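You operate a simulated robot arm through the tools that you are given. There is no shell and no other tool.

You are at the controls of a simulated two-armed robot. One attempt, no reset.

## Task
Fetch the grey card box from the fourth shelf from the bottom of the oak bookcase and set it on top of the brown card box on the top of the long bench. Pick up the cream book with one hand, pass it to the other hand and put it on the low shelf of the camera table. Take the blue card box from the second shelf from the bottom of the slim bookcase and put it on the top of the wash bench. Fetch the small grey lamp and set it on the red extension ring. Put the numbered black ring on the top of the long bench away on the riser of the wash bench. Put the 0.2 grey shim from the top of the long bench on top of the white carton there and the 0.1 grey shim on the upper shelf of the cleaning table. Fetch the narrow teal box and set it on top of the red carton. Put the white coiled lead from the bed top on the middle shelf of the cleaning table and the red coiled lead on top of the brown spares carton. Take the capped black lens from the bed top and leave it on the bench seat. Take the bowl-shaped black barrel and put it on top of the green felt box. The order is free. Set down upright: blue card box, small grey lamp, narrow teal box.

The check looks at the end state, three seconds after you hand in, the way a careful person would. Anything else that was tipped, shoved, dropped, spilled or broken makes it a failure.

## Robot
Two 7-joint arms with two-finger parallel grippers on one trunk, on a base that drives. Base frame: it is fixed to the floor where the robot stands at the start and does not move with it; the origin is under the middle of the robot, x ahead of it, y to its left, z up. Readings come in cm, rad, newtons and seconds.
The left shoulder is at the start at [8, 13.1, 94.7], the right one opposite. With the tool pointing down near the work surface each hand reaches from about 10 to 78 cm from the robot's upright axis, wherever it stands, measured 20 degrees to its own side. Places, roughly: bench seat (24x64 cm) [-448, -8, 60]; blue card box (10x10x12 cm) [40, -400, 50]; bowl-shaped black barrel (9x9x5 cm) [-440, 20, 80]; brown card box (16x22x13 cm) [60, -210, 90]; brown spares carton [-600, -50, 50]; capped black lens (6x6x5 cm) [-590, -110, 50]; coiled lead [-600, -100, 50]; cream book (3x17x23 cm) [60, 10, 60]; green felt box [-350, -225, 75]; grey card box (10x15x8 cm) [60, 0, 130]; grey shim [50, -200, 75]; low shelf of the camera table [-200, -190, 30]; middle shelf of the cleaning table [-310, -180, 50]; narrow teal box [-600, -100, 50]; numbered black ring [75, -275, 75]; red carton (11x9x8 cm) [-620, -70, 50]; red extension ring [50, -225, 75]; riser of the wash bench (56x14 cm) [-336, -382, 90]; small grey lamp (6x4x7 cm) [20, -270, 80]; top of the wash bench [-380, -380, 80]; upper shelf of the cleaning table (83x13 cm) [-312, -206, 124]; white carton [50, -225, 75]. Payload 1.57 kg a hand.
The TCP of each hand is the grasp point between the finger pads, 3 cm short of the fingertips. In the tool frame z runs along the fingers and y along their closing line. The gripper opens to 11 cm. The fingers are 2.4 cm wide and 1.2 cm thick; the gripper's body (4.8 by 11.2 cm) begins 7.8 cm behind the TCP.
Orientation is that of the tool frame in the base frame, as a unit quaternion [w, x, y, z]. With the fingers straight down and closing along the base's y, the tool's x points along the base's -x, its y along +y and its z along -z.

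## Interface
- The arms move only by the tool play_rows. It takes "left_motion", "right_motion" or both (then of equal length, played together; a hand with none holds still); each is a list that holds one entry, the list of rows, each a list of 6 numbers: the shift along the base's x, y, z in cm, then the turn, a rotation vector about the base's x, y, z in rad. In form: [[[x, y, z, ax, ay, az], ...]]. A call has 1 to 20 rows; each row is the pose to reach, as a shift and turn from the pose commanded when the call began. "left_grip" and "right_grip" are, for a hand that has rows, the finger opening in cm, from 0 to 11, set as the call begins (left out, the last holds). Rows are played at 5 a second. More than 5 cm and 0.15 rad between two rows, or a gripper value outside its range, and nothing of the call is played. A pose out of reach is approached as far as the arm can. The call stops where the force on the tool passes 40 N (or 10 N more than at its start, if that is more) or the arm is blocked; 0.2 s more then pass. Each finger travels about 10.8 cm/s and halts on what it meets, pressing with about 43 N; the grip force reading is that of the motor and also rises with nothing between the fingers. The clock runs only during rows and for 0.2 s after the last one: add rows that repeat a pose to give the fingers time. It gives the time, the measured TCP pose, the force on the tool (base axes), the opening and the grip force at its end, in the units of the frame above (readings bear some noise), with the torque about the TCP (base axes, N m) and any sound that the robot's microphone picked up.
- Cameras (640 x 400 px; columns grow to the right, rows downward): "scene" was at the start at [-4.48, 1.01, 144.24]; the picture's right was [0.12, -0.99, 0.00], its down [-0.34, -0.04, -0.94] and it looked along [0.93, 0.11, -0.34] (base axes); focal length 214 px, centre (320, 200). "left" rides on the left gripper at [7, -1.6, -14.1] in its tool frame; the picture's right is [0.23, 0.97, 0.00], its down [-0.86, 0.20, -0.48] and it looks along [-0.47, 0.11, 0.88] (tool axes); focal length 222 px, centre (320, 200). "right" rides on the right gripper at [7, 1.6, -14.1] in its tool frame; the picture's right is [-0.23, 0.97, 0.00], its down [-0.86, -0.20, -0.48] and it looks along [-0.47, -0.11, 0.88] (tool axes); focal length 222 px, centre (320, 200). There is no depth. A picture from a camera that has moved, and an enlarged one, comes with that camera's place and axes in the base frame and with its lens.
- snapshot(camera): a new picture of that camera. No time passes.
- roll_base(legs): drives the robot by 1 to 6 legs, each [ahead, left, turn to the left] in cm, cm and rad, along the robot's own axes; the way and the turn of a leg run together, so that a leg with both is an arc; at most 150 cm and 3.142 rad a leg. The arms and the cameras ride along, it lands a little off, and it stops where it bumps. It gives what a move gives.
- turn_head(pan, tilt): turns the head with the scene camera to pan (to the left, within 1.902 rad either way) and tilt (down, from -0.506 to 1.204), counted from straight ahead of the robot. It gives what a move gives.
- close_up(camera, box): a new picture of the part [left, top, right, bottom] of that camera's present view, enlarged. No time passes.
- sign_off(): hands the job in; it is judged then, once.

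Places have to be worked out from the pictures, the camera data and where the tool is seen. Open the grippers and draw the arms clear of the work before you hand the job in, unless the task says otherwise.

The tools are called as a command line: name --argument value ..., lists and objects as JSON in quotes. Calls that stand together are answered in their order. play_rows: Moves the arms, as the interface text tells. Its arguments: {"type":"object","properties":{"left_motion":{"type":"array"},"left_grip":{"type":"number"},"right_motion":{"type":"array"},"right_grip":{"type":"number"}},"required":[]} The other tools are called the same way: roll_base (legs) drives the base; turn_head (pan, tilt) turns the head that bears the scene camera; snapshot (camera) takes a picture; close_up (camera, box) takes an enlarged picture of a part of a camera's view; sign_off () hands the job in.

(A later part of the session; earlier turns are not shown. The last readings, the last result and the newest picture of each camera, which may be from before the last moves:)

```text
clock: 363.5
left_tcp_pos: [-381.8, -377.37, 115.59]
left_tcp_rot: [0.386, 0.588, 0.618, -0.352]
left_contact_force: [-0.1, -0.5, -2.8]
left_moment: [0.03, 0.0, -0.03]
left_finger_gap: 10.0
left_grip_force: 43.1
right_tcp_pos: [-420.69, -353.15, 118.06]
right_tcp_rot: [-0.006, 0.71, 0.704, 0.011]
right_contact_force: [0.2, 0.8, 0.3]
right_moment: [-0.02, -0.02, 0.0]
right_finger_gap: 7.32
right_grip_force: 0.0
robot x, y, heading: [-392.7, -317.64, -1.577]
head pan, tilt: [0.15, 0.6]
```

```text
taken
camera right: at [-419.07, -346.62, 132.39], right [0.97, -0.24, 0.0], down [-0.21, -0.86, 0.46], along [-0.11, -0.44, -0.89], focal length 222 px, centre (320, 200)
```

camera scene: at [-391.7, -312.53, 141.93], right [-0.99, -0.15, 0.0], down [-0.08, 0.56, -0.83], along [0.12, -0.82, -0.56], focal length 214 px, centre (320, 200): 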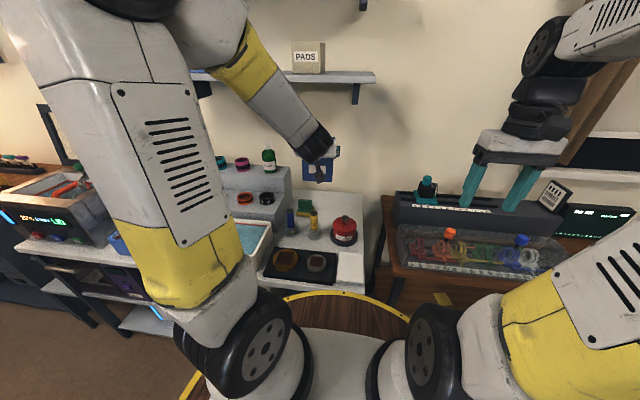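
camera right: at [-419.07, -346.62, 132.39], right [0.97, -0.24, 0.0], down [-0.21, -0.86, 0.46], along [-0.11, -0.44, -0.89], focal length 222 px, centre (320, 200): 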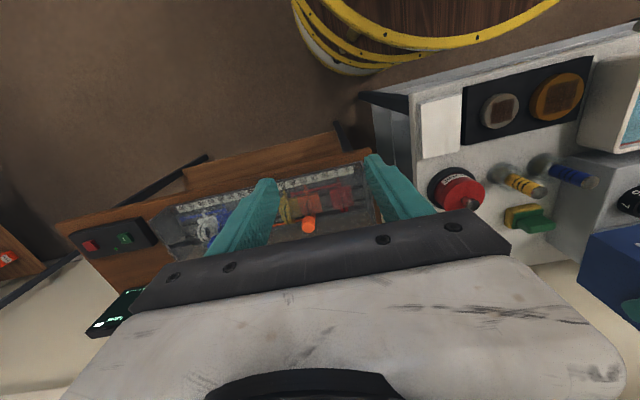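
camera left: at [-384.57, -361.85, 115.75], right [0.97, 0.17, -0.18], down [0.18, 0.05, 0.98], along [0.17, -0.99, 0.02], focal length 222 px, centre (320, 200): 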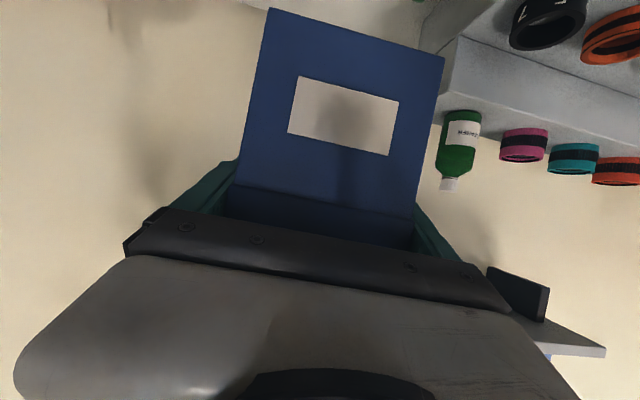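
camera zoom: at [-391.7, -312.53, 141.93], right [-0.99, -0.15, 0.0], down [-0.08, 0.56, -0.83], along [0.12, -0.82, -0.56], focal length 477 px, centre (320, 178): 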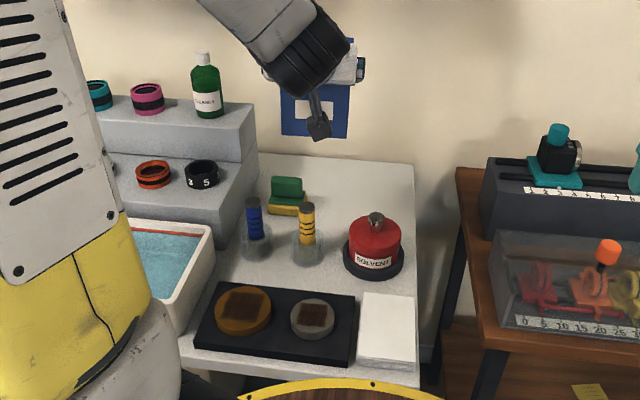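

Free zone x -379…-400, y -383…-411. I move the box over it at z≈105 (bottom ≈96.5, above the bottles), then check.

play_rows --left_motion '[[[-1.5, 0, -2.5, 0, 0, 0], [-3, 0, -5, 0, 0, 0], [-4.5, 0, -7.5, 0, 0, 0], [-6, 0, -10, 0, 0, 0], [-6.5, -4, -10, 0, 0, 0], [-6.7, -8, -10, 0, 0, 0], [-6.9, -12, -10, 0, 0, 0], [-7, -16, -10, 0, 0, 0], [-7.1, -20, -10, 0, 0, 0], [-7.2, -22.8, -10, 0, 0, 0]]]'

close_up --camera "scene" --box '[250, 100, 410, 280]'

snapshot --camera "left"

snapshot --camera "right"

```text
clock: 365.7
left_tcp_pos: [-388.93, -399.99, 105.63]
left_tcp_rot: [0.386, 0.588, 0.619, -0.35]
left_contact_force: [0.6, -0.3, -2.1]
left_moment: [0.04, 0.02, -0.01]
left_finger_gap: 9.99
left_grip_force: 42.3
right_tcp_pos: [-420.65, -353.28, 118.2]
right_tcp_rot: [-0.006, 0.71, 0.704, 0.011]
right_contact_force: [0.1, -0.1, -0.1]
right_moment: [-0.02, 0.01, -0.01]
right_finger_gap: 7.32
right_grip_force: 0.1
robot x, y, heading: [-393.45, -317.65, -1.567]
head pan, tilt: [0.15, 0.6]
```

```text
2.22 times, centred on (330, 190) of scene
camera zoom: at [-391.69, -312.51, 141.93], right [-0.99, -0.15, 0.0], down [-0.08, 0.56, -0.83], along [0.12, -0.82, -0.56], focal length 477 px, centre (298, 222)
```

zoom: 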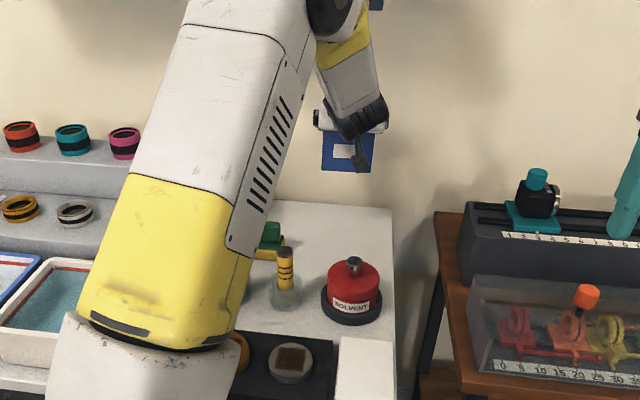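

```text
taken
camera left: at [-391.59, -384.51, 105.8], right [0.97, 0.17, -0.18], down [0.18, 0.05, 0.98], along [0.17, -0.99, 0.02], focal length 222 px, centre (320, 200)
```

left: 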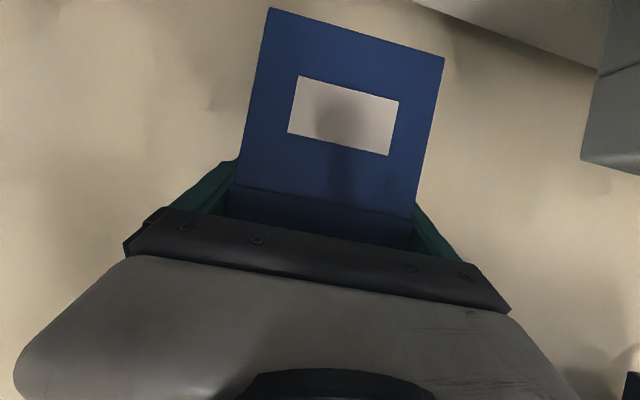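

```text
taken
camera right: at [-419.06, -346.61, 132.39], right [0.97, -0.24, 0.0], down [-0.21, -0.86, 0.46], along [-0.11, -0.44, -0.89], focal length 222 px, centre (320, 200)
```

right: 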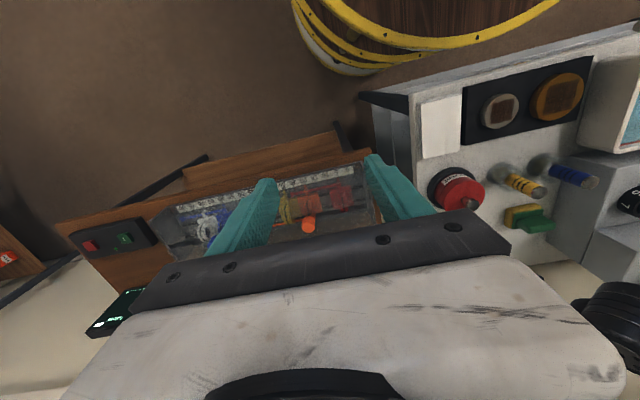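

Position looks right. Lower to about 2 cm above the bench, then slowly.

play_rows --left_motion '[[[0, 0, -4, 0, 0, 0], [0, 0, -8, 0, 0, 0], [0, 0, -12, 0, 0, 0], [0, 0, -14.5, 0, 0, 0], [0, 0, -14.5, 0, 0, 0]]]'

close_up --camera "scene" --box '[250, 100, 410, 280]'

```text
clock: 366.9
left_tcp_pos: [-388.87, -400.3, 91.31]
left_tcp_rot: [0.386, 0.587, 0.619, -0.351]
left_contact_force: [0.1, 0.2, -3.5]
left_moment: [0.0, 0.0, 0.04]
left_finger_gap: 9.97
left_grip_force: 43.3
right_tcp_pos: [-420.72, -353.18, 118.02]
right_tcp_rot: [-0.007, 0.711, 0.704, 0.011]
right_contact_force: [0.6, -0.1, 0.3]
right_moment: [-0.04, 0.0, 0.01]
right_finger_gap: 7.28
right_grip_force: 0.1
robot x, y, heading: [-393.39, -317.51, -1.573]
head pan, tilt: [0.15, 0.6]
```

```text
2.22 times, centred on (330, 190) of scene
camera zoom: at [-391.7, -312.54, 141.93], right [-0.99, -0.15, 0.0], down [-0.08, 0.56, -0.82], along [0.12, -0.82, -0.57], focal length 477 px, centre (298, 222)
```

zoom: 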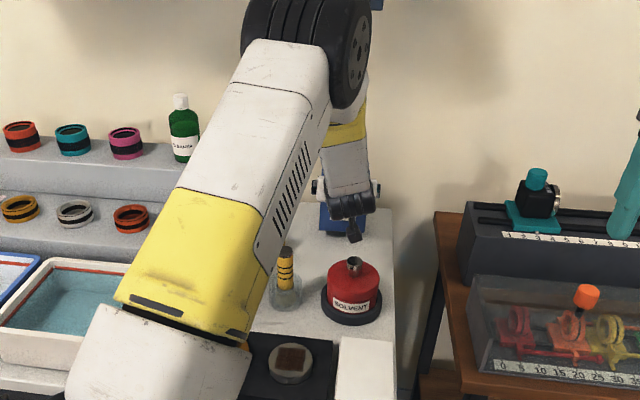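

Continue lowering gently until contact.

play_rows --left_motion '[[[0, 0, -1, 0, 0, 0], [0, 0, -1.8, 0, 0, 0], [0, 0, -2.4, 0, 0, 0], [0, 0, -2.8, 0, 0, 0], [0, 0, -2.8, 0, 0, 0]]]'

close_up --camera "left" --box '[160, 0, 560, 240]'

close_up --camera "scene" --box '[290, 140, 390, 260]'

```text
clock: 368.1
left_tcp_pos: [-389.12, -400.16, 88.59]
left_tcp_rot: [0.387, 0.586, 0.619, -0.352]
left_contact_force: [1.0, 1.2, 11.4]
left_moment: [0.74, 0.6, -0.14]
left_finger_gap: 9.95
left_grip_force: 43.0
right_tcp_pos: [-420.68, -353.27, 118.06]
right_tcp_rot: [-0.006, 0.71, 0.704, 0.011]
right_contact_force: [-0.4, 0.8, -0.1]
right_moment: [-0.01, 0.01, -0.02]
right_finger_gap: 7.29
right_grip_force: 0.1
robot x, y, heading: [-393.05, -317.76, -1.577]
head pan, tilt: [0.15, 0.6]
```

```text
1.60 times, centred on (360, 120) of left
camera zoom: at [-391.69, -384.71, 88.69], right [0.97, 0.17, -0.19], down [0.18, 0.05, 0.98], along [0.17, -0.98, 0.02], focal length 355 px, centre (256, 328)
```

zoom: 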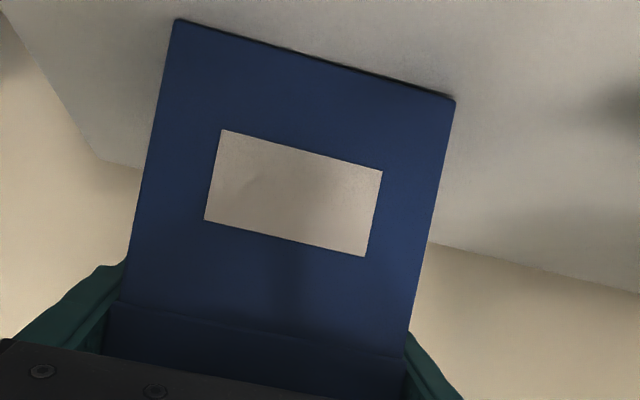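

```text
3.33 times, centred on (340, 200) of scene
camera zoom: at [-391.69, -312.48, 141.93], right [-0.99, -0.15, 0.0], down [-0.08, 0.56, -0.83], along [0.12, -0.82, -0.56], focal length 715 px, centre (253, 200)
```

zoom: 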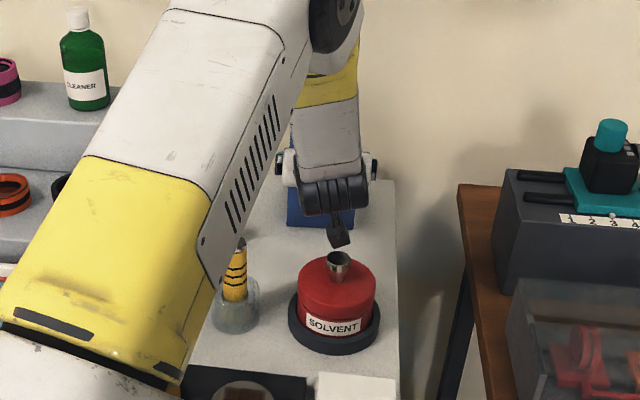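

Resting on the bench. I ease, open fully, and lift straight up (to keep clear of the solvent bottle behind the hand).

play_rows --left_motion '[[[0, 0, 0.15, 0, 0, 0], [0, 0, 0.15, 0, 0, 0]]]'

play_rows --left_motion '[[[0, 0, 0, 0, 0, 0], [0, 0, 0, 0, 0, 0], [0, 0, 0, 0, 0, 0]]]' --left_grip 11

close_up --camera "left" --box '[160, 0, 560, 240]'

```text
clock: 368.7
left_tcp_pos: [-388.91, -400.17, 88.65]
left_tcp_rot: [0.386, 0.587, 0.618, -0.352]
left_contact_force: [0.5, -4.3, 7.7]
left_moment: [-0.96, 0.36, 0.28]
left_finger_gap: 9.98
left_grip_force: 43.4
right_tcp_pos: [-420.7, -353.18, 118.16]
right_tcp_rot: [-0.007, 0.711, 0.703, 0.011]
right_contact_force: [-0.3, 0.1, 0.2]
right_moment: [-0.01, -0.02, 0.0]
right_finger_gap: 7.31
right_grip_force: 0.1
robot x, y, heading: [-393.0, -317.83, -1.575]
head pan, tilt: [0.15, 0.6]
```

```text
clock: 369.5
left_tcp_pos: [-389.04, -400.16, 88.54]
left_tcp_rot: [0.385, 0.588, 0.619, -0.351]
left_contact_force: [-0.3, -0.2, 0.9]
left_moment: [-0.02, -0.01, 0.01]
left_finger_gap: 10.99
left_grip_force: 0.0
right_tcp_pos: [-420.65, -353.22, 118.12]
right_tcp_rot: [-0.006, 0.711, 0.703, 0.012]
right_contact_force: [-0.3, -0.6, 0.4]
right_moment: [-0.01, -0.01, -0.01]
right_finger_gap: 7.31
right_grip_force: 0.1
robot x, y, heading: [-393.35, -317.61, -1.573]
head pan, tilt: [0.15, 0.6]
```

```text
1.60 times, centred on (360, 120) of left
camera zoom: at [-391.73, -384.63, 88.64], right [0.97, 0.17, -0.18], down [0.18, 0.05, 0.98], along [0.17, -0.99, 0.02], focal length 355 px, centre (256, 328)
```

zoom: 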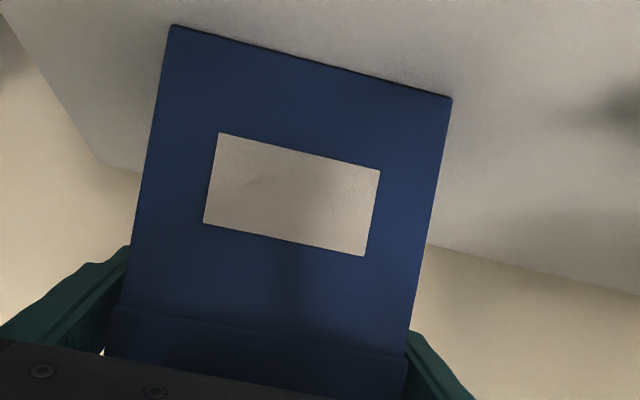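

Lift straight up.

play_rows --left_motion '[[[0, 0, 1.5, 0, 0, 0], [0, 0, 3.5, 0, 0, 0], [0, 0, 6, 0, 0, 0], [0, 0, 9, 0, 0, 0], [0, 0, 12.5, 0, 0, 0], [0, 0, 16, 0, 0, 0]]]'

snapshot --camera "left"

close_up --camera "scene" --box '[250, 100, 410, 280]'

```text
clock: 370.9
left_tcp_pos: [-388.92, -400.22, 104.58]
left_tcp_rot: [0.385, 0.588, 0.619, -0.35]
left_contact_force: [0.3, 0.4, -0.8]
left_moment: [0.0, 0.02, 0.0]
left_finger_gap: 11.0
left_grip_force: 0.0
right_tcp_pos: [-420.68, -353.32, 118.15]
right_tcp_rot: [-0.006, 0.711, 0.703, 0.011]
right_contact_force: [-0.2, 0.0, 0.9]
right_moment: [0.01, 0.03, -0.02]
right_finger_gap: 7.31
right_grip_force: 0.1
robot x, y, heading: [-393.17, -317.51, -1.574]
head pan, tilt: [0.15, 0.6]
```

```text
taken
camera left: at [-391.59, -384.67, 104.66], right [0.97, 0.17, -0.18], down [0.18, 0.05, 0.98], along [0.17, -0.99, 0.01], focal length 222 px, centre (320, 200)
```

left: 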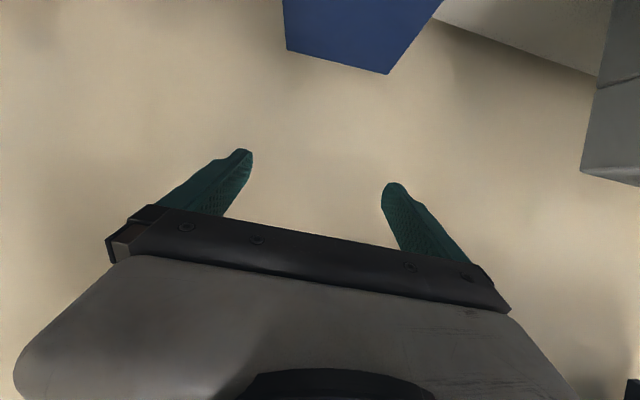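

```text
2.22 times, centred on (330, 190) of scene
camera zoom: at [-391.69, -312.56, 141.93], right [-0.99, -0.15, 0.0], down [-0.08, 0.56, -0.82], along [0.12, -0.82, -0.57], focal length 477 px, centre (298, 222)
```

zoom: 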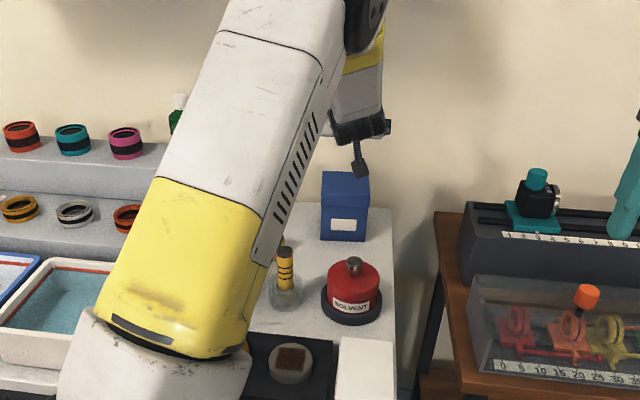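

The blue box stands upright on the wash bench. I retract the left hand and back away, then turn west toward the bed.

play_rows --left_motion '[[[0, 4, 1, 0, 0, 0], [0, 8, 2, 0, 0, 0], [0, 12, 3, 0, 0, 0], [0, 16, 4, 0, 0, 0], [0, 20, 5, 0, 0, 0]]]' --left_grip 6

roll_base --legs '[[-35, 0, 0], [0, 0, -1.571]]'

turn_head --pan -0.4 --tilt 0.35

snapshot --camera "scene"

```text
clock: 372.1
left_tcp_pos: [-389.22, -380.24, 109.51]
left_tcp_rot: [0.386, 0.587, 0.619, -0.35]
left_contact_force: [0.3, -0.3, -0.4]
left_moment: [-0.01, 0.02, 0.03]
left_finger_gap: 6.0
left_grip_force: 0.1
right_tcp_pos: [-420.64, -353.32, 118.06]
right_tcp_rot: [-0.006, 0.711, 0.703, 0.011]
right_contact_force: [-0.4, 0.3, -0.2]
right_moment: [0.02, 0.02, 0.04]
right_finger_gap: 7.32
right_grip_force: 0.0
robot x, y, heading: [-393.6, -317.52, -1.571]
head pan, tilt: [0.15, 0.6]
```

```text
clock: 378.1
left_tcp_pos: [-455.75, -287.03, 109.44]
left_tcp_rot: [0.026, 0.853, 0.025, -0.52]
left_contact_force: [-0.1, -0.3, -0.8]
left_moment: [0.02, 0.02, -0.01]
left_finger_gap: 6.01
left_grip_force: 0.0
right_tcp_pos: [-428.76, -255.09, 118.21]
right_tcp_rot: [0.005, 1.0, -0.001, 0.013]
right_contact_force: [0.2, 0.6, 0.2]
right_moment: [0.01, 0.0, -0.01]
right_finger_gap: 7.3
right_grip_force: 0.1
robot x, y, heading: [-393.64, -282.22, -3.139]
head pan, tilt: [0.15, 0.6]
```

```text
clock: 379.1
left_tcp_pos: [-455.66, -286.92, 109.48]
left_tcp_rot: [0.026, 0.853, 0.025, -0.52]
left_contact_force: [0.3, -0.4, 0.6]
left_moment: [-0.03, 0.02, 0.0]
left_finger_gap: 5.98
left_grip_force: 0.0
right_tcp_pos: [-428.85, -255.24, 118.02]
right_tcp_rot: [0.003, 1.0, 0.0, 0.013]
right_contact_force: [0.9, 0.0, 0.3]
right_moment: [-0.01, -0.01, -0.02]
right_finger_gap: 7.29
right_grip_force: 0.0
robot x, y, heading: [-393.17, -282.08, -3.137]
head pan, tilt: [-0.4, 0.351]
```

```text
taken
camera scene: at [-387.52, -278.78, 144.21], right [0.38, 0.92, 0.0], down [0.32, -0.13, -0.94], along [-0.87, 0.36, -0.34], focal length 214 px, centre (320, 200)
```

scene: 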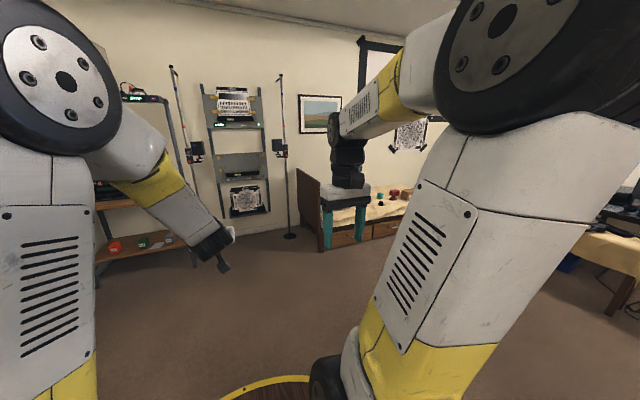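

The bed is ahead to the west. I roll north and ahead to get in front of it.

roll_base --legs '[[0, -145, 0], [60, -30, 0]]'

turn_head --pan 0 --tilt 0.5

snapshot --camera "scene"

turn_head --pan -0.6 --tilt 0.5

snapshot --camera "scene"

```text
clock: 389.5
left_tcp_pos: [-518.66, -117.69, 109.52]
left_tcp_rot: [0.032, 0.853, 0.035, -0.52]
left_contact_force: [-0.3, 0.0, -0.6]
left_moment: [0.03, 0.02, 0.0]
left_finger_gap: 6.0
left_grip_force: 0.0
right_tcp_pos: [-492.54, -85.34, 118.17]
right_tcp_rot: [0.003, 1.0, 0.01, 0.012]
right_contact_force: [1.1, -0.7, 0.2]
right_moment: [-0.03, 0.0, 0.01]
right_finger_gap: 7.29
right_grip_force: 0.1
robot x, y, heading: [-456.09, -111.64, -3.112]
head pan, tilt: [-0.4, 0.351]
```

```text
clock: 390.4
left_tcp_pos: [-518.75, -117.78, 109.52]
left_tcp_rot: [0.032, 0.853, 0.035, -0.52]
left_contact_force: [-0.2, -0.2, -0.1]
left_moment: [-0.01, 0.0, -0.01]
left_finger_gap: 5.98
left_grip_force: 0.0
right_tcp_pos: [-492.48, -85.34, 118.13]
right_tcp_rot: [0.003, 1.0, 0.01, 0.013]
right_contact_force: [-0.4, -0.8, -0.1]
right_moment: [-0.02, 0.02, 0.01]
right_finger_gap: 7.31
right_grip_force: 0.1
robot x, y, heading: [-455.95, -111.79, -3.109]
head pan, tilt: [0.0, 0.499]
```

```text
taken
camera scene: at [-451.02, -111.63, 142.84], right [-0.03, 1.0, 0.0], down [0.48, 0.01, -0.88], along [-0.88, -0.02, -0.48], focal length 214 px, centre (320, 200)
```

scene: 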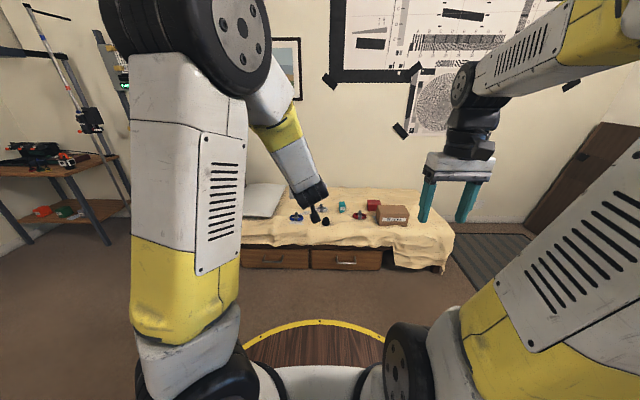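

```text
clock: 391.4
left_tcp_pos: [-518.52, -117.75, 109.39]
left_tcp_rot: [0.032, 0.853, 0.035, -0.52]
left_contact_force: [0.3, -0.9, 1.0]
left_moment: [0.01, -0.01, 0.02]
left_finger_gap: 6.01
left_grip_force: 0.0
right_tcp_pos: [-492.51, -85.42, 118.01]
right_tcp_rot: [0.003, 1.0, 0.01, 0.013]
right_contact_force: [0.5, -0.9, 0.3]
right_moment: [0.01, 0.0, 0.03]
right_finger_gap: 7.31
right_grip_force: 0.2
robot x, y, heading: [-456.12, -111.6, -3.113]
head pan, tilt: [-0.6, 0.499]
```

```text
taken
camera scene: at [-449.58, -106.46, 142.84], right [0.54, 0.84, 0.0], down [0.4, -0.26, -0.88], along [-0.74, 0.47, -0.48], focal length 214 px, centre (320, 200)
```

scene: 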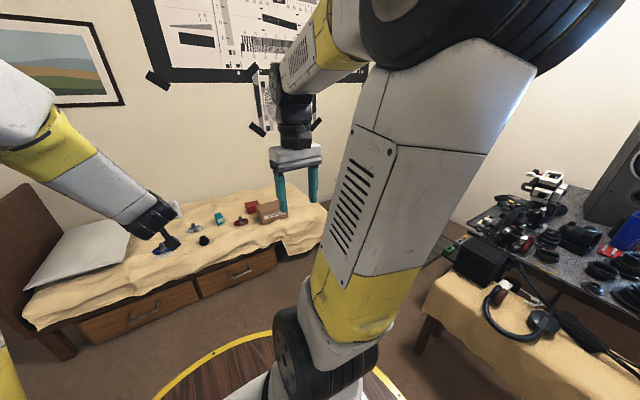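

I zoom in on the bed top and the bench seat.

close_up --camera "scene" --box '[80, 170, 340, 320]'

close_up --camera "scene" --box '[400, 170, 640, 400]'

turn_head --pan 0 --tilt 0.6

close_up --camera "scene" --box '[260, 140, 440, 250]'

```text
2.46 times, centred on (210, 245) of scene
camera zoom: at [-449.58, -106.46, 142.84], right [0.54, 0.84, 0.0], down [0.4, -0.26, -0.88], along [-0.74, 0.47, -0.48], focal length 528 px, centre (591, 89)
```

zoom: 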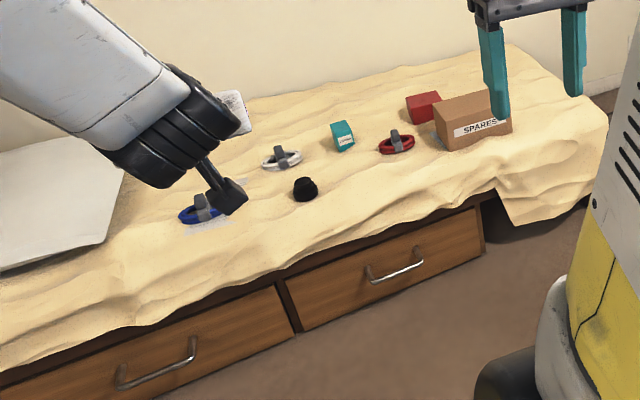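

```text
1.74 times, centred on (520, 285) of scene
camera zoom: at [-449.58, -106.46, 142.84], right [0.54, 0.84, 0.0], down [0.4, -0.26, -0.88], along [-0.74, 0.47, -0.48], focal length 373 px, centre (-28, 52)
```

zoom: 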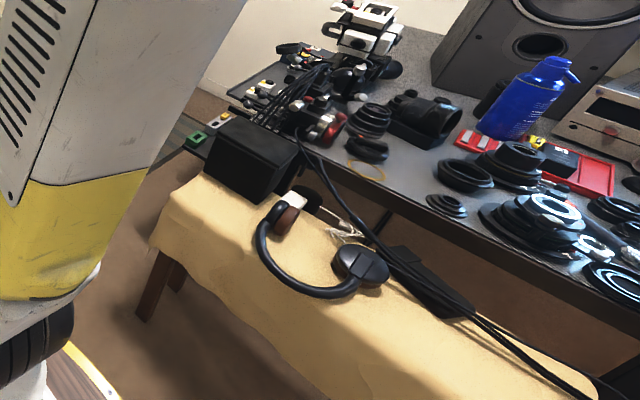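

```text
clock: 392.4
left_tcp_pos: [-518.65, -117.74, 109.5]
left_tcp_rot: [0.033, 0.853, 0.036, -0.52]
left_contact_force: [0.2, 0.9, 0.4]
left_moment: [0.02, -0.02, 0.0]
left_finger_gap: 5.99
left_grip_force: 0.1
right_tcp_pos: [-492.5, -85.35, 118.15]
right_tcp_rot: [0.003, 1.0, 0.011, 0.012]
right_contact_force: [0.2, 0.7, 0.9]
right_moment: [0.0, 0.01, -0.01]
right_finger_gap: 7.3
right_grip_force: 0.1
robot x, y, heading: [-456.02, -111.87, -3.109]
head pan, tilt: [0.0, 0.6]
```

```text
3.56 times, centred on (350, 195) of scene
camera zoom: at [-450.76, -111.62, 141.93], right [-0.03, 1.0, 0.0], down [0.56, 0.02, -0.83], along [-0.82, -0.02, -0.56], focal length 763 px, centre (213, 218)
```

zoom: 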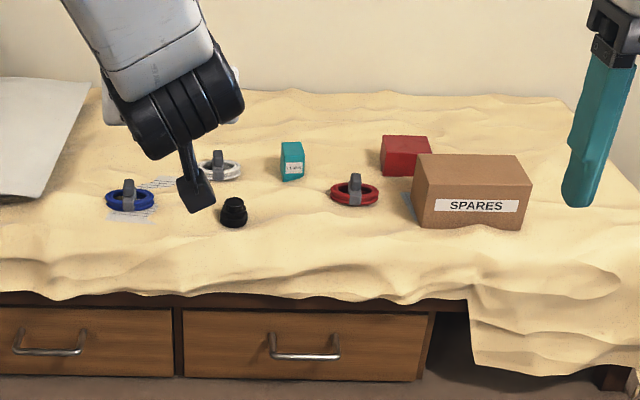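

I identify: white coil (-602,-115), lens (-581,-111.5), teal box (-602,-98), red coil (-593,-85), red carton (-604,-72), brown carton (front x -583). First I return the left hand to tool-down.

play_rows --left_motion '[[[1.8, 0, 0, 0.004, -0.12, 0], [3.6, 0, 0, 0.007, -0.24, 0], [5.4, 0, 0, 0.011, -0.37, 0], [7.2, 0, 0, 0.015, -0.49, 0], [9, 0, 0, 0.018, -0.61, 0], [10.5, 0, 0, 0.022, -0.73, 0], [12, 0, 0, 0.026, -0.85, 0], [12, 0, 0, 0.03, -0.98, 0], [12, 0, 0, 0.033, -1.1, 0]]]'

roll_base --legs '[[60, 0, -0.03]]'

snapshot --camera "left"

snapshot --camera "right"

snapshot --camera "scene"

```text
clock: 394.4
left_tcp_pos: [-506.71, -117.7, 109.44]
left_tcp_rot: [0.033, 0.999, 0.021, 0.004]
left_contact_force: [-0.7, 1.2, 0.1]
left_moment: [-0.02, 0.0, 0.0]
left_finger_gap: 6.0
left_grip_force: 0.0
right_tcp_pos: [-492.43, -85.43, 118.21]
right_tcp_rot: [0.004, 1.0, 0.01, 0.012]
right_contact_force: [0.8, 0.0, 0.5]
right_moment: [0.02, 0.04, -0.06]
right_finger_gap: 7.31
right_grip_force: 0.2
robot x, y, heading: [-455.96, -111.8, -3.109]
head pan, tilt: [0.0, 0.6]
```

```text
clock: 397.8
left_tcp_pos: [-566.44, -117.04, 109.57]
left_tcp_rot: [0.034, 0.999, 0.006, 0.002]
left_contact_force: [-0.2, -0.5, -0.6]
left_moment: [-0.01, 0.04, -0.02]
left_finger_gap: 6.01
left_grip_force: 0.1
right_tcp_pos: [-551.31, -85.03, 118.18]
right_tcp_rot: [0.004, 1.0, -0.005, 0.012]
right_contact_force: [0.8, -1.0, -0.3]
right_moment: [0.02, 0.02, 0.0]
right_finger_gap: 7.31
right_grip_force: 0.2
robot x, y, heading: [-515.69, -112.6, 3.141]
head pan, tilt: [0.0, 0.6]
```

```text
taken
camera left: at [-559.6, -114.44, 123.42], right [0.24, -0.97, 0.06], down [-0.86, -0.18, 0.49], along [-0.46, -0.17, -0.87], focal length 222 px, centre (320, 200)
```

left: 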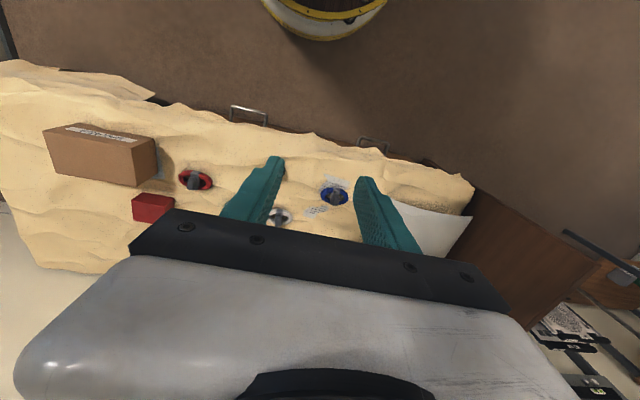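

```text
taken
camera right: at [-544.69, -86.65, 132.39], right [-0.24, -0.97, 0.0], down [-0.86, 0.21, 0.46], along [-0.44, 0.11, -0.89], focal length 222 px, centre (320, 200)
```

right: 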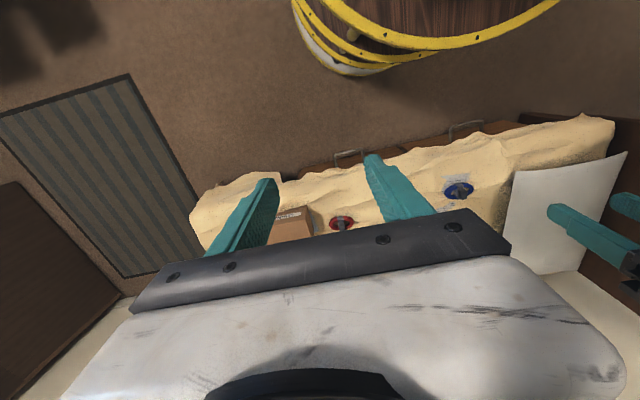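

```text
taken
camera scene: at [-510.37, -112.58, 141.93], right [0.0, 1.0, 0.0], down [0.57, 0.0, -0.83], along [-0.82, 0.0, -0.57], focal length 214 px, centre (320, 200)
```

scene: 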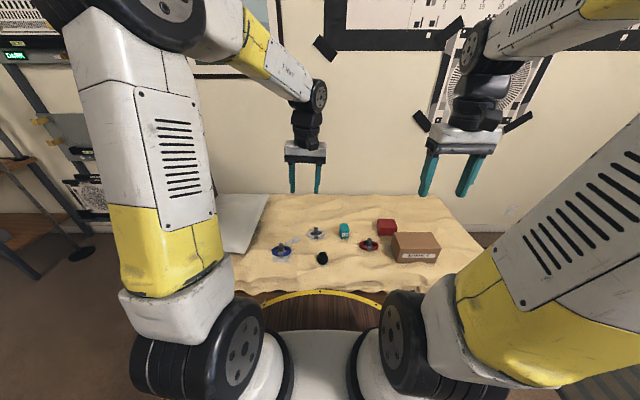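

Zoom in on the items from here.

close_up --camera "scene" --box '[260, 205, 360, 280]'

close_up --camera "scene" --box '[330, 205, 450, 280]'

```text
5.33 times, centred on (310, 242) of scene
camera zoom: at [-510.37, -112.58, 141.93], right [0.0, 1.0, 0.0], down [0.57, 0.0, -0.83], along [-0.82, 0.0, -0.57], focal length 1144 px, centre (373, -27)
```

zoom: 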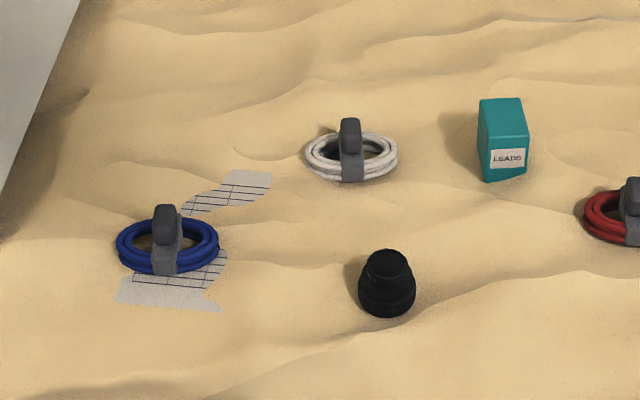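

```text
5.33 times, centred on (390, 242) of scene
camera zoom: at [-510.37, -112.58, 141.93], right [0.0, 1.0, 0.0], down [0.57, 0.0, -0.83], along [-0.82, 0.0, -0.57], focal length 1144 px, centre (-53, -27)
```

zoom: 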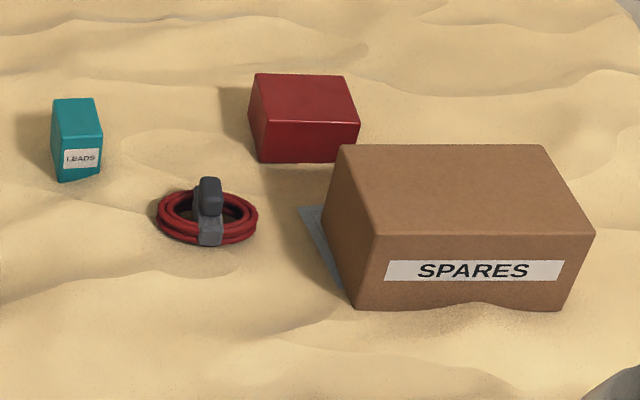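

I shift the base 28 cm north and 8 cm ahead so the right hand faces the red coil and cartons.

roll_base --legs '[[7, -28, 0]]'

play_rows --right_motion '[[[-3, 0, -4, 0, 0.005, 0], [-6, 0, -8, 0, 0.01, 0], [-9, 0, -12, 0, 0.015, 0], [-12, 0, -16, 0, 0.02, 0], [-15, 0, -20, 0, 0.024, 0], [-18, 0, -24, 0, 0.024, 0], [-21, 0, -28, 0, 0.024, 0]]]' --left_motion '[[[0, 0, 0, 0.01, 0, 0], [0, 0, 0, 0.02, 0, 0], [0, 0, 0, 0.03, 0, 0], [0, 0, 0, 0.04, 0, 0], [0, 0, 0, 0.05, 0, 0], [0, 0, 0, 0.06, 0, 0], [0, 0, 0, 0.068, 0, 0]]]' --right_grip 6

snapshot --camera "right"

snapshot --camera "scene"

```text
clock: 399.8
left_tcp_pos: [-573.29, -88.69, 109.49]
left_tcp_rot: [0.033, 0.999, 0.008, 0.002]
left_contact_force: [0.8, -0.9, -1.0]
left_moment: [0.01, -0.02, -0.01]
left_finger_gap: 6.0
left_grip_force: 0.2
right_tcp_pos: [-558.27, -56.68, 118.05]
right_tcp_rot: [0.003, 1.0, -0.004, 0.012]
right_contact_force: [-0.2, 0.0, 0.7]
right_moment: [0.04, -0.02, -0.02]
right_finger_gap: 7.28
right_grip_force: 0.1
robot x, y, heading: [-522.44, -83.58, -3.144]
head pan, tilt: [0.0, 0.6]
```

```text
clock: 401.4
left_tcp_pos: [-573.29, -88.65, 109.58]
left_tcp_rot: [-0.001, 1.0, 0.007, 0.003]
left_contact_force: [0.3, -0.6, -0.2]
left_moment: [-0.02, 0.02, 0.01]
left_finger_gap: 6.03
left_grip_force: 0.1
right_tcp_pos: [-579.09, -56.79, 90.22]
right_tcp_rot: [0.003, 1.0, -0.004, 0.0]
right_contact_force: [0.3, 1.0, 0.4]
right_moment: [0.0, 0.05, 0.02]
right_finger_gap: 6.0
right_grip_force: 0.0
robot x, y, heading: [-522.93, -84.22, 3.142]
head pan, tilt: [0.0, 0.6]
```

```text
taken
camera right: at [-572.09, -58.27, 104.32], right [-0.24, -0.97, 0.01], down [-0.85, 0.21, 0.48], along [-0.46, 0.11, -0.88], focal length 222 px, centre (320, 200)
```

right: 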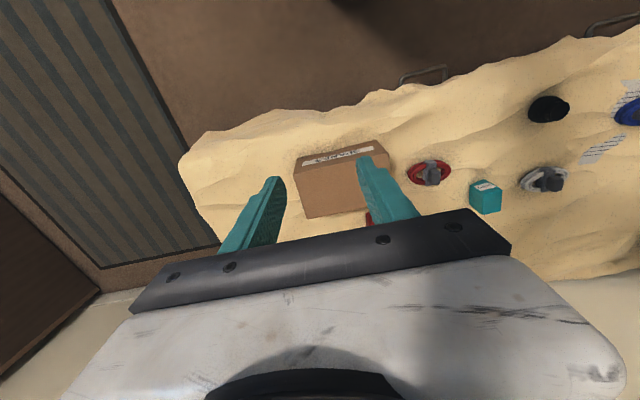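

```text
taken
camera scene: at [-517.23, -84.15, 141.93], right [0.0, 1.0, 0.0], down [0.56, 0.0, -0.83], along [-0.83, 0.0, -0.56], focal length 214 px, centre (320, 200)
```

scene: 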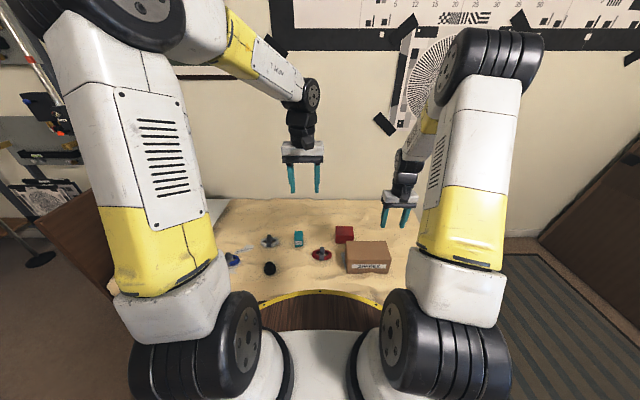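

Zoom from scene for triangulation of the red coil and the carton tops.

close_up --camera "scene" --box '[250, 215, 410, 285]'

close_up --camera "right" --box '[280, 80, 580, 240]'

```text
4.00 times, centred on (330, 250) of scene
camera zoom: at [-517.23, -84.15, 141.93], right [0.0, 1.0, 0.0], down [0.56, 0.0, -0.83], along [-0.83, 0.0, -0.56], focal length 858 px, centre (280, 0)
```

zoom: 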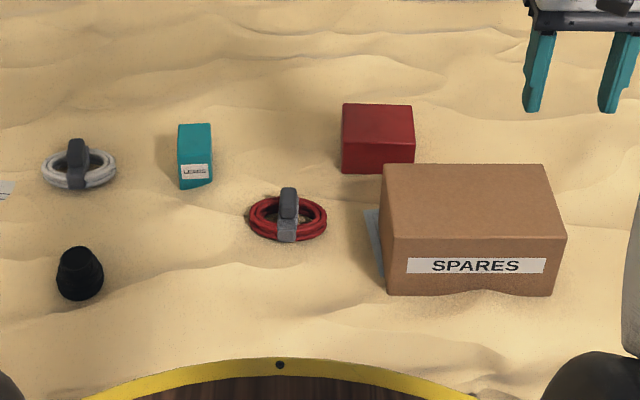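

```text
2.13 times, centred on (430, 160) of right
camera zoom: at [-572.09, -58.27, 104.32], right [-0.24, -0.97, 0.01], down [-0.85, 0.21, 0.48], along [-0.46, 0.11, -0.88], focal length 474 px, centre (85, 285)
```

zoom: 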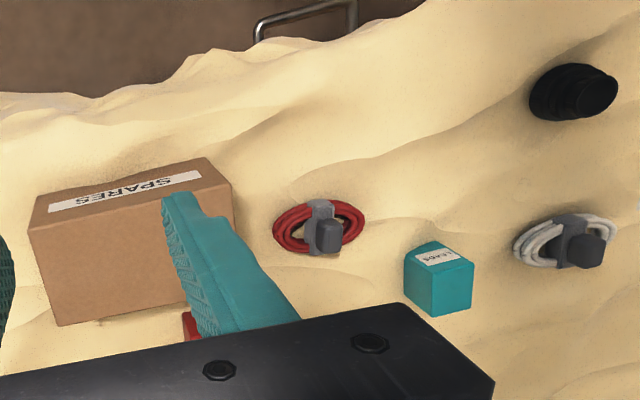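

Triangulated: bed z≈45.5, red coil centre (-601,-83) with its grey knob at about (-600.3,-82.5) up to z≈52; carton top z≈56.8 centred (-595.5,-59.4). I move the left hand aside and the right hand above the knob.

play_rows --left_motion '[[[2, -4, 1, 0, 0, 0], [4, -8, 2, 0, 0, 0], [6, -12, 3, 0, 0, 0], [8, -16, 4, 0, 0, 0], [10, -20, 5, 0, 0, 0], [10, -24, 5, 0, 0, 0], [10, -24, 5, 0, 0, 0], [10, -24, 5, 0, 0, 0], [10, -24, 5, 0, 0, 0], [10, -24, 5, 0, 0, 0]]]' --right_motion '[[[0, 0, 0, 0, 0, 0], [0, 0, 0, 0, 0, 0], [-2.5, -3, -1, 0, 0, 0], [-5, -6, -3, 0, 0, 0], [-8, -9, -5, 0, 0, 0], [-11, -12, -7, 0, 0, 0], [-14, -15, -9, 0, 0, 0], [-16.5, -18.5, -11, 0, 0, 0], [-19, -22, -13, 0, 0, 0], [-21.2, -25.7, -15, 0, 0, 0]]]' --right_grip 5.5

snapshot --camera "right"

snapshot --camera "scene"

```text
clock: 403.6
left_tcp_pos: [-563.42, -112.85, 114.48]
left_tcp_rot: [-0.002, 1.0, 0.007, 0.001]
left_contact_force: [0.5, 0.8, 0.6]
left_moment: [-0.03, 0.04, 0.01]
left_finger_gap: 6.0
left_grip_force: 0.1
right_tcp_pos: [-600.26, -82.35, 75.15]
right_tcp_rot: [0.003, 1.0, -0.004, 0.0]
right_contact_force: [-0.1, 1.2, -0.5]
right_moment: [0.01, 0.02, 0.01]
right_finger_gap: 5.5
right_grip_force: 0.2
robot x, y, heading: [-522.44, -84.33, 3.139]
head pan, tilt: [0.0, 0.6]
```

```text
taken
camera right: at [-593.43, -83.93, 89.28], right [-0.24, -0.97, 0.01], down [-0.85, 0.21, 0.48], along [-0.46, 0.11, -0.88], focal length 222 px, centre (320, 200)
```

right: 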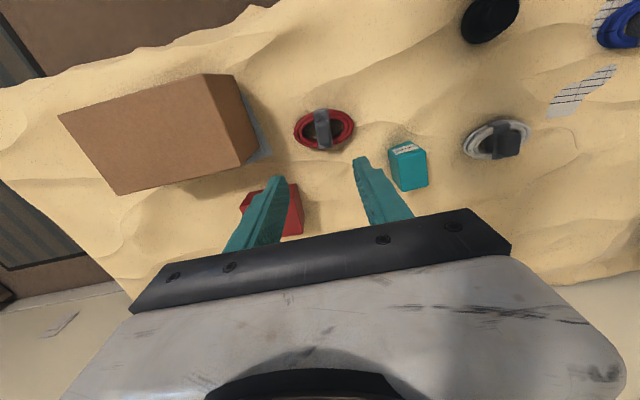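

```text
taken
camera scene: at [-517.26, -84.13, 141.93], right [0.0, 1.0, 0.0], down [0.56, 0.0, -0.83], along [-0.83, 0.0, -0.56], focal length 214 px, centre (320, 200)
```

scene: 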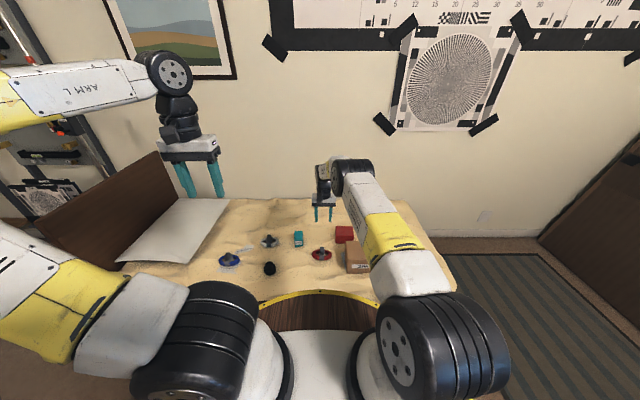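

The strap/knob is right below, elongated along x; closing along y suits. Descend to z≈52.

play_rows --right_motion '[[[-0.1, -0.4, -4, 0, 0, 0], [-0.2, -0.4, -8, 0, 0, 0], [-0.2, -0.4, -12, 0, 0, 0], [-0.2, -0.4, -16, 0, 0, 0], [-0.2, -0.4, -19.5, 0, 0, 0], [-0.2, -0.4, -22.5, 0, 0, 0], [-0.2, -0.4, -22.5, 0, 0, 0]]]'

snapshot --camera "right"

close_up --camera "scene" --box '[290, 215, 370, 285]'

```text
clock: 405.2
left_tcp_pos: [-563.45, -113.08, 114.54]
left_tcp_rot: [-0.001, 1.0, 0.007, 0.004]
left_contact_force: [0.1, 0.5, 0.1]
left_moment: [-0.01, -0.03, 0.01]
left_finger_gap: 6.01
left_grip_force: 0.0
right_tcp_pos: [-597.25, -81.96, 54.76]
right_tcp_rot: [0.004, 1.0, -0.003, 0.0]
right_contact_force: [1.3, -0.2, 0.4]
right_moment: [0.01, -0.02, -0.03]
right_finger_gap: 5.49
right_grip_force: 0.1
right hand out of reach, approached as far as the arm can: row 3, 4, 5, 6, 7
robot x, y, heading: [-522.69, -84.01, -3.141]
head pan, tilt: [0.0, 0.6]
```

```text
taken
camera right: at [-590.34, -83.44, 68.86], right [-0.23, -0.97, 0.01], down [-0.85, 0.21, 0.48], along [-0.47, 0.11, -0.88], focal length 222 px, centre (320, 200)
```

right: 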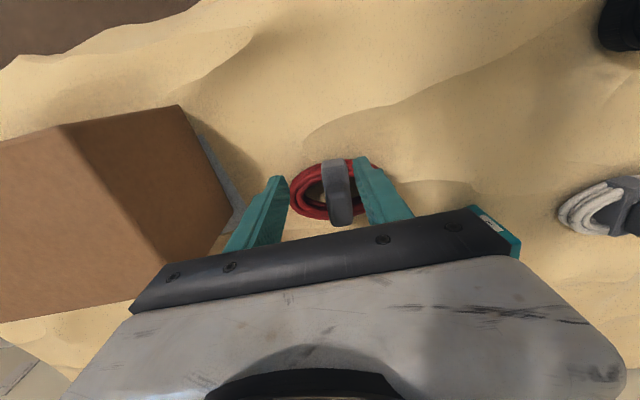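

```text
5.71 times, centred on (330, 250) of scene
camera zoom: at [-517.29, -84.15, 141.93], right [0.0, 1.0, 0.0], down [0.57, 0.0, -0.82], along [-0.82, 0.0, -0.57], focal length 1226 px, centre (263, -86)
```

zoom: 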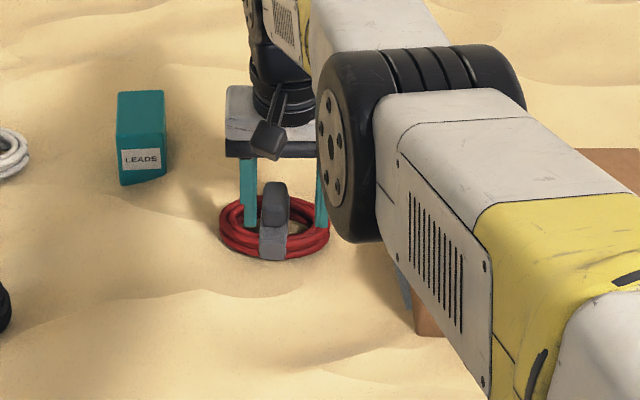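

Just out of reach. I raise the hand, move the base 4 cm closer (bed edge allows), and try again.

play_rows --right_motion '[[[0, 0, 3, 0, 0, 0], [0, 0, 7, 0, 0, 0], [0, 0, 12, 0, 0, 0]]]'

roll_base --legs '[[4.5, 0, 0]]'

snapshot --camera "right"

```text
clock: 406.0
left_tcp_pos: [-563.49, -113.05, 114.52]
left_tcp_rot: [-0.001, 1.0, 0.007, 0.002]
left_contact_force: [0.7, -0.5, 0.7]
left_moment: [0.0, -0.04, -0.01]
left_finger_gap: 5.99
left_grip_force: 0.0
right_tcp_pos: [-596.76, -81.89, 66.59]
right_tcp_rot: [0.004, 1.0, -0.004, 0.001]
right_contact_force: [-0.3, -1.0, -0.3]
right_moment: [0.01, 0.02, 0.02]
right_finger_gap: 5.49
right_grip_force: 0.0
robot x, y, heading: [-522.74, -83.75, -3.14]
head pan, tilt: [0.0, 0.6]
```

```text
clock: 406.9
left_tcp_pos: [-567.99, -112.98, 114.52]
left_tcp_rot: [-0.001, 1.0, 0.007, 0.002]
left_contact_force: [-0.9, 0.5, 0.0]
left_moment: [0.0, 0.01, 0.0]
left_finger_gap: 5.99
left_grip_force: 0.0
right_tcp_pos: [-601.46, -81.93, 66.79]
right_tcp_rot: [0.003, 1.0, -0.005, -0.001]
right_contact_force: [-0.4, 0.2, 0.3]
right_moment: [-0.02, -0.01, -0.03]
right_finger_gap: 5.49
right_grip_force: 0.1
robot x, y, heading: [-527.2, -83.77, 3.142]
head pan, tilt: [0.0, 0.6]
```

```text
taken
camera right: at [-594.51, -83.43, 80.84], right [-0.24, -0.97, 0.01], down [-0.85, 0.21, 0.48], along [-0.46, 0.11, -0.88], focal length 222 px, centre (320, 200)
```

right: 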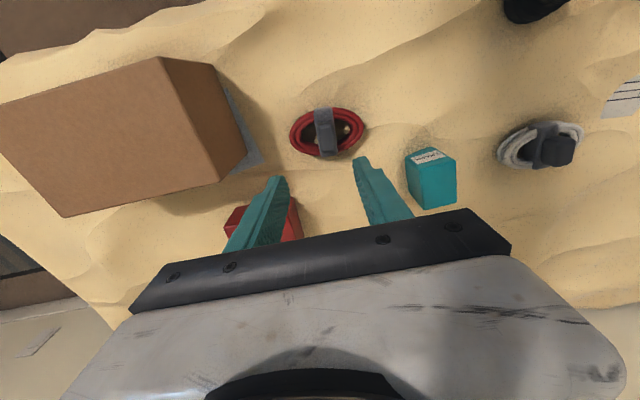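

Knob at (-600.3,-82.8). I adjust and descend to z≈51.5.

play_rows --right_motion '[[[0.6, -0.5, -3, 0, 0, 0], [1.1, -0.9, -6, 0, 0, 0], [1.1, -0.9, -9, 0, 0, 0], [1.1, -0.9, -12, 0, 0, 0], [1.1, -0.9, -14, 0, 0, 0], [1.1, -0.9, -15.2, 0, 0, 0], [1.1, -0.9, -15.2, 0, 0, 0]]]'

snapshot --camera "right"

close_up --camera "scene" --box '[290, 215, 370, 285]'

```text
clock: 408.5
left_tcp_pos: [-567.96, -112.95, 114.53]
left_tcp_rot: [-0.001, 1.0, 0.007, 0.002]
left_contact_force: [0.2, 0.2, -0.1]
left_moment: [0.0, 0.03, -0.02]
left_finger_gap: 5.98
left_grip_force: 0.1
right_tcp_pos: [-600.1, -82.67, 51.48]
right_tcp_rot: [0.003, 1.0, -0.004, 0.0]
right_contact_force: [-0.8, -0.7, -0.6]
right_moment: [0.0, -0.02, 0.02]
right_finger_gap: 5.53
right_grip_force: 0.1
robot x, y, heading: [-527.25, -84.5, 3.139]
head pan, tilt: [0.0, 0.6]
```

```text
taken
camera right: at [-593.12, -84.19, 65.7], right [-0.24, -0.97, 0.01], down [-0.85, 0.21, 0.48], along [-0.46, 0.11, -0.88], focal length 222 px, centre (320, 200)
```

right: 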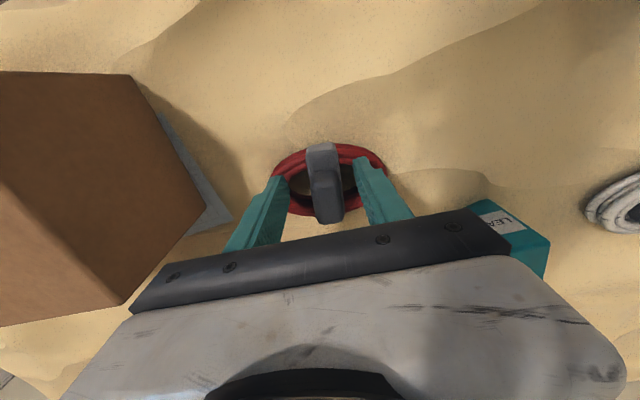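

```text
5.71 times, centred on (330, 250) of scene
camera zoom: at [-521.8, -84.16, 141.93], right [0.0, 1.0, 0.0], down [0.57, 0.0, -0.82], along [-0.82, 0.0, -0.57], focal length 1226 px, centre (263, -86)
```

zoom: 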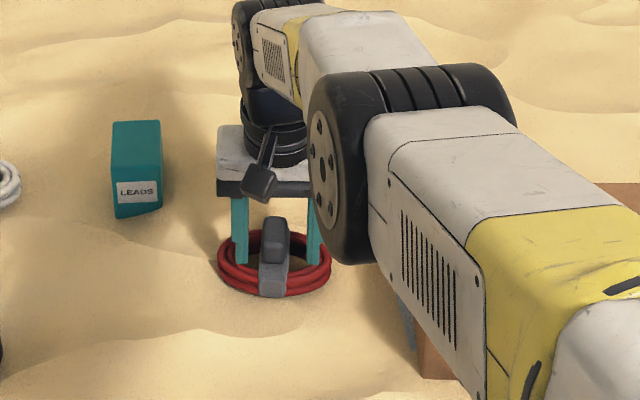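

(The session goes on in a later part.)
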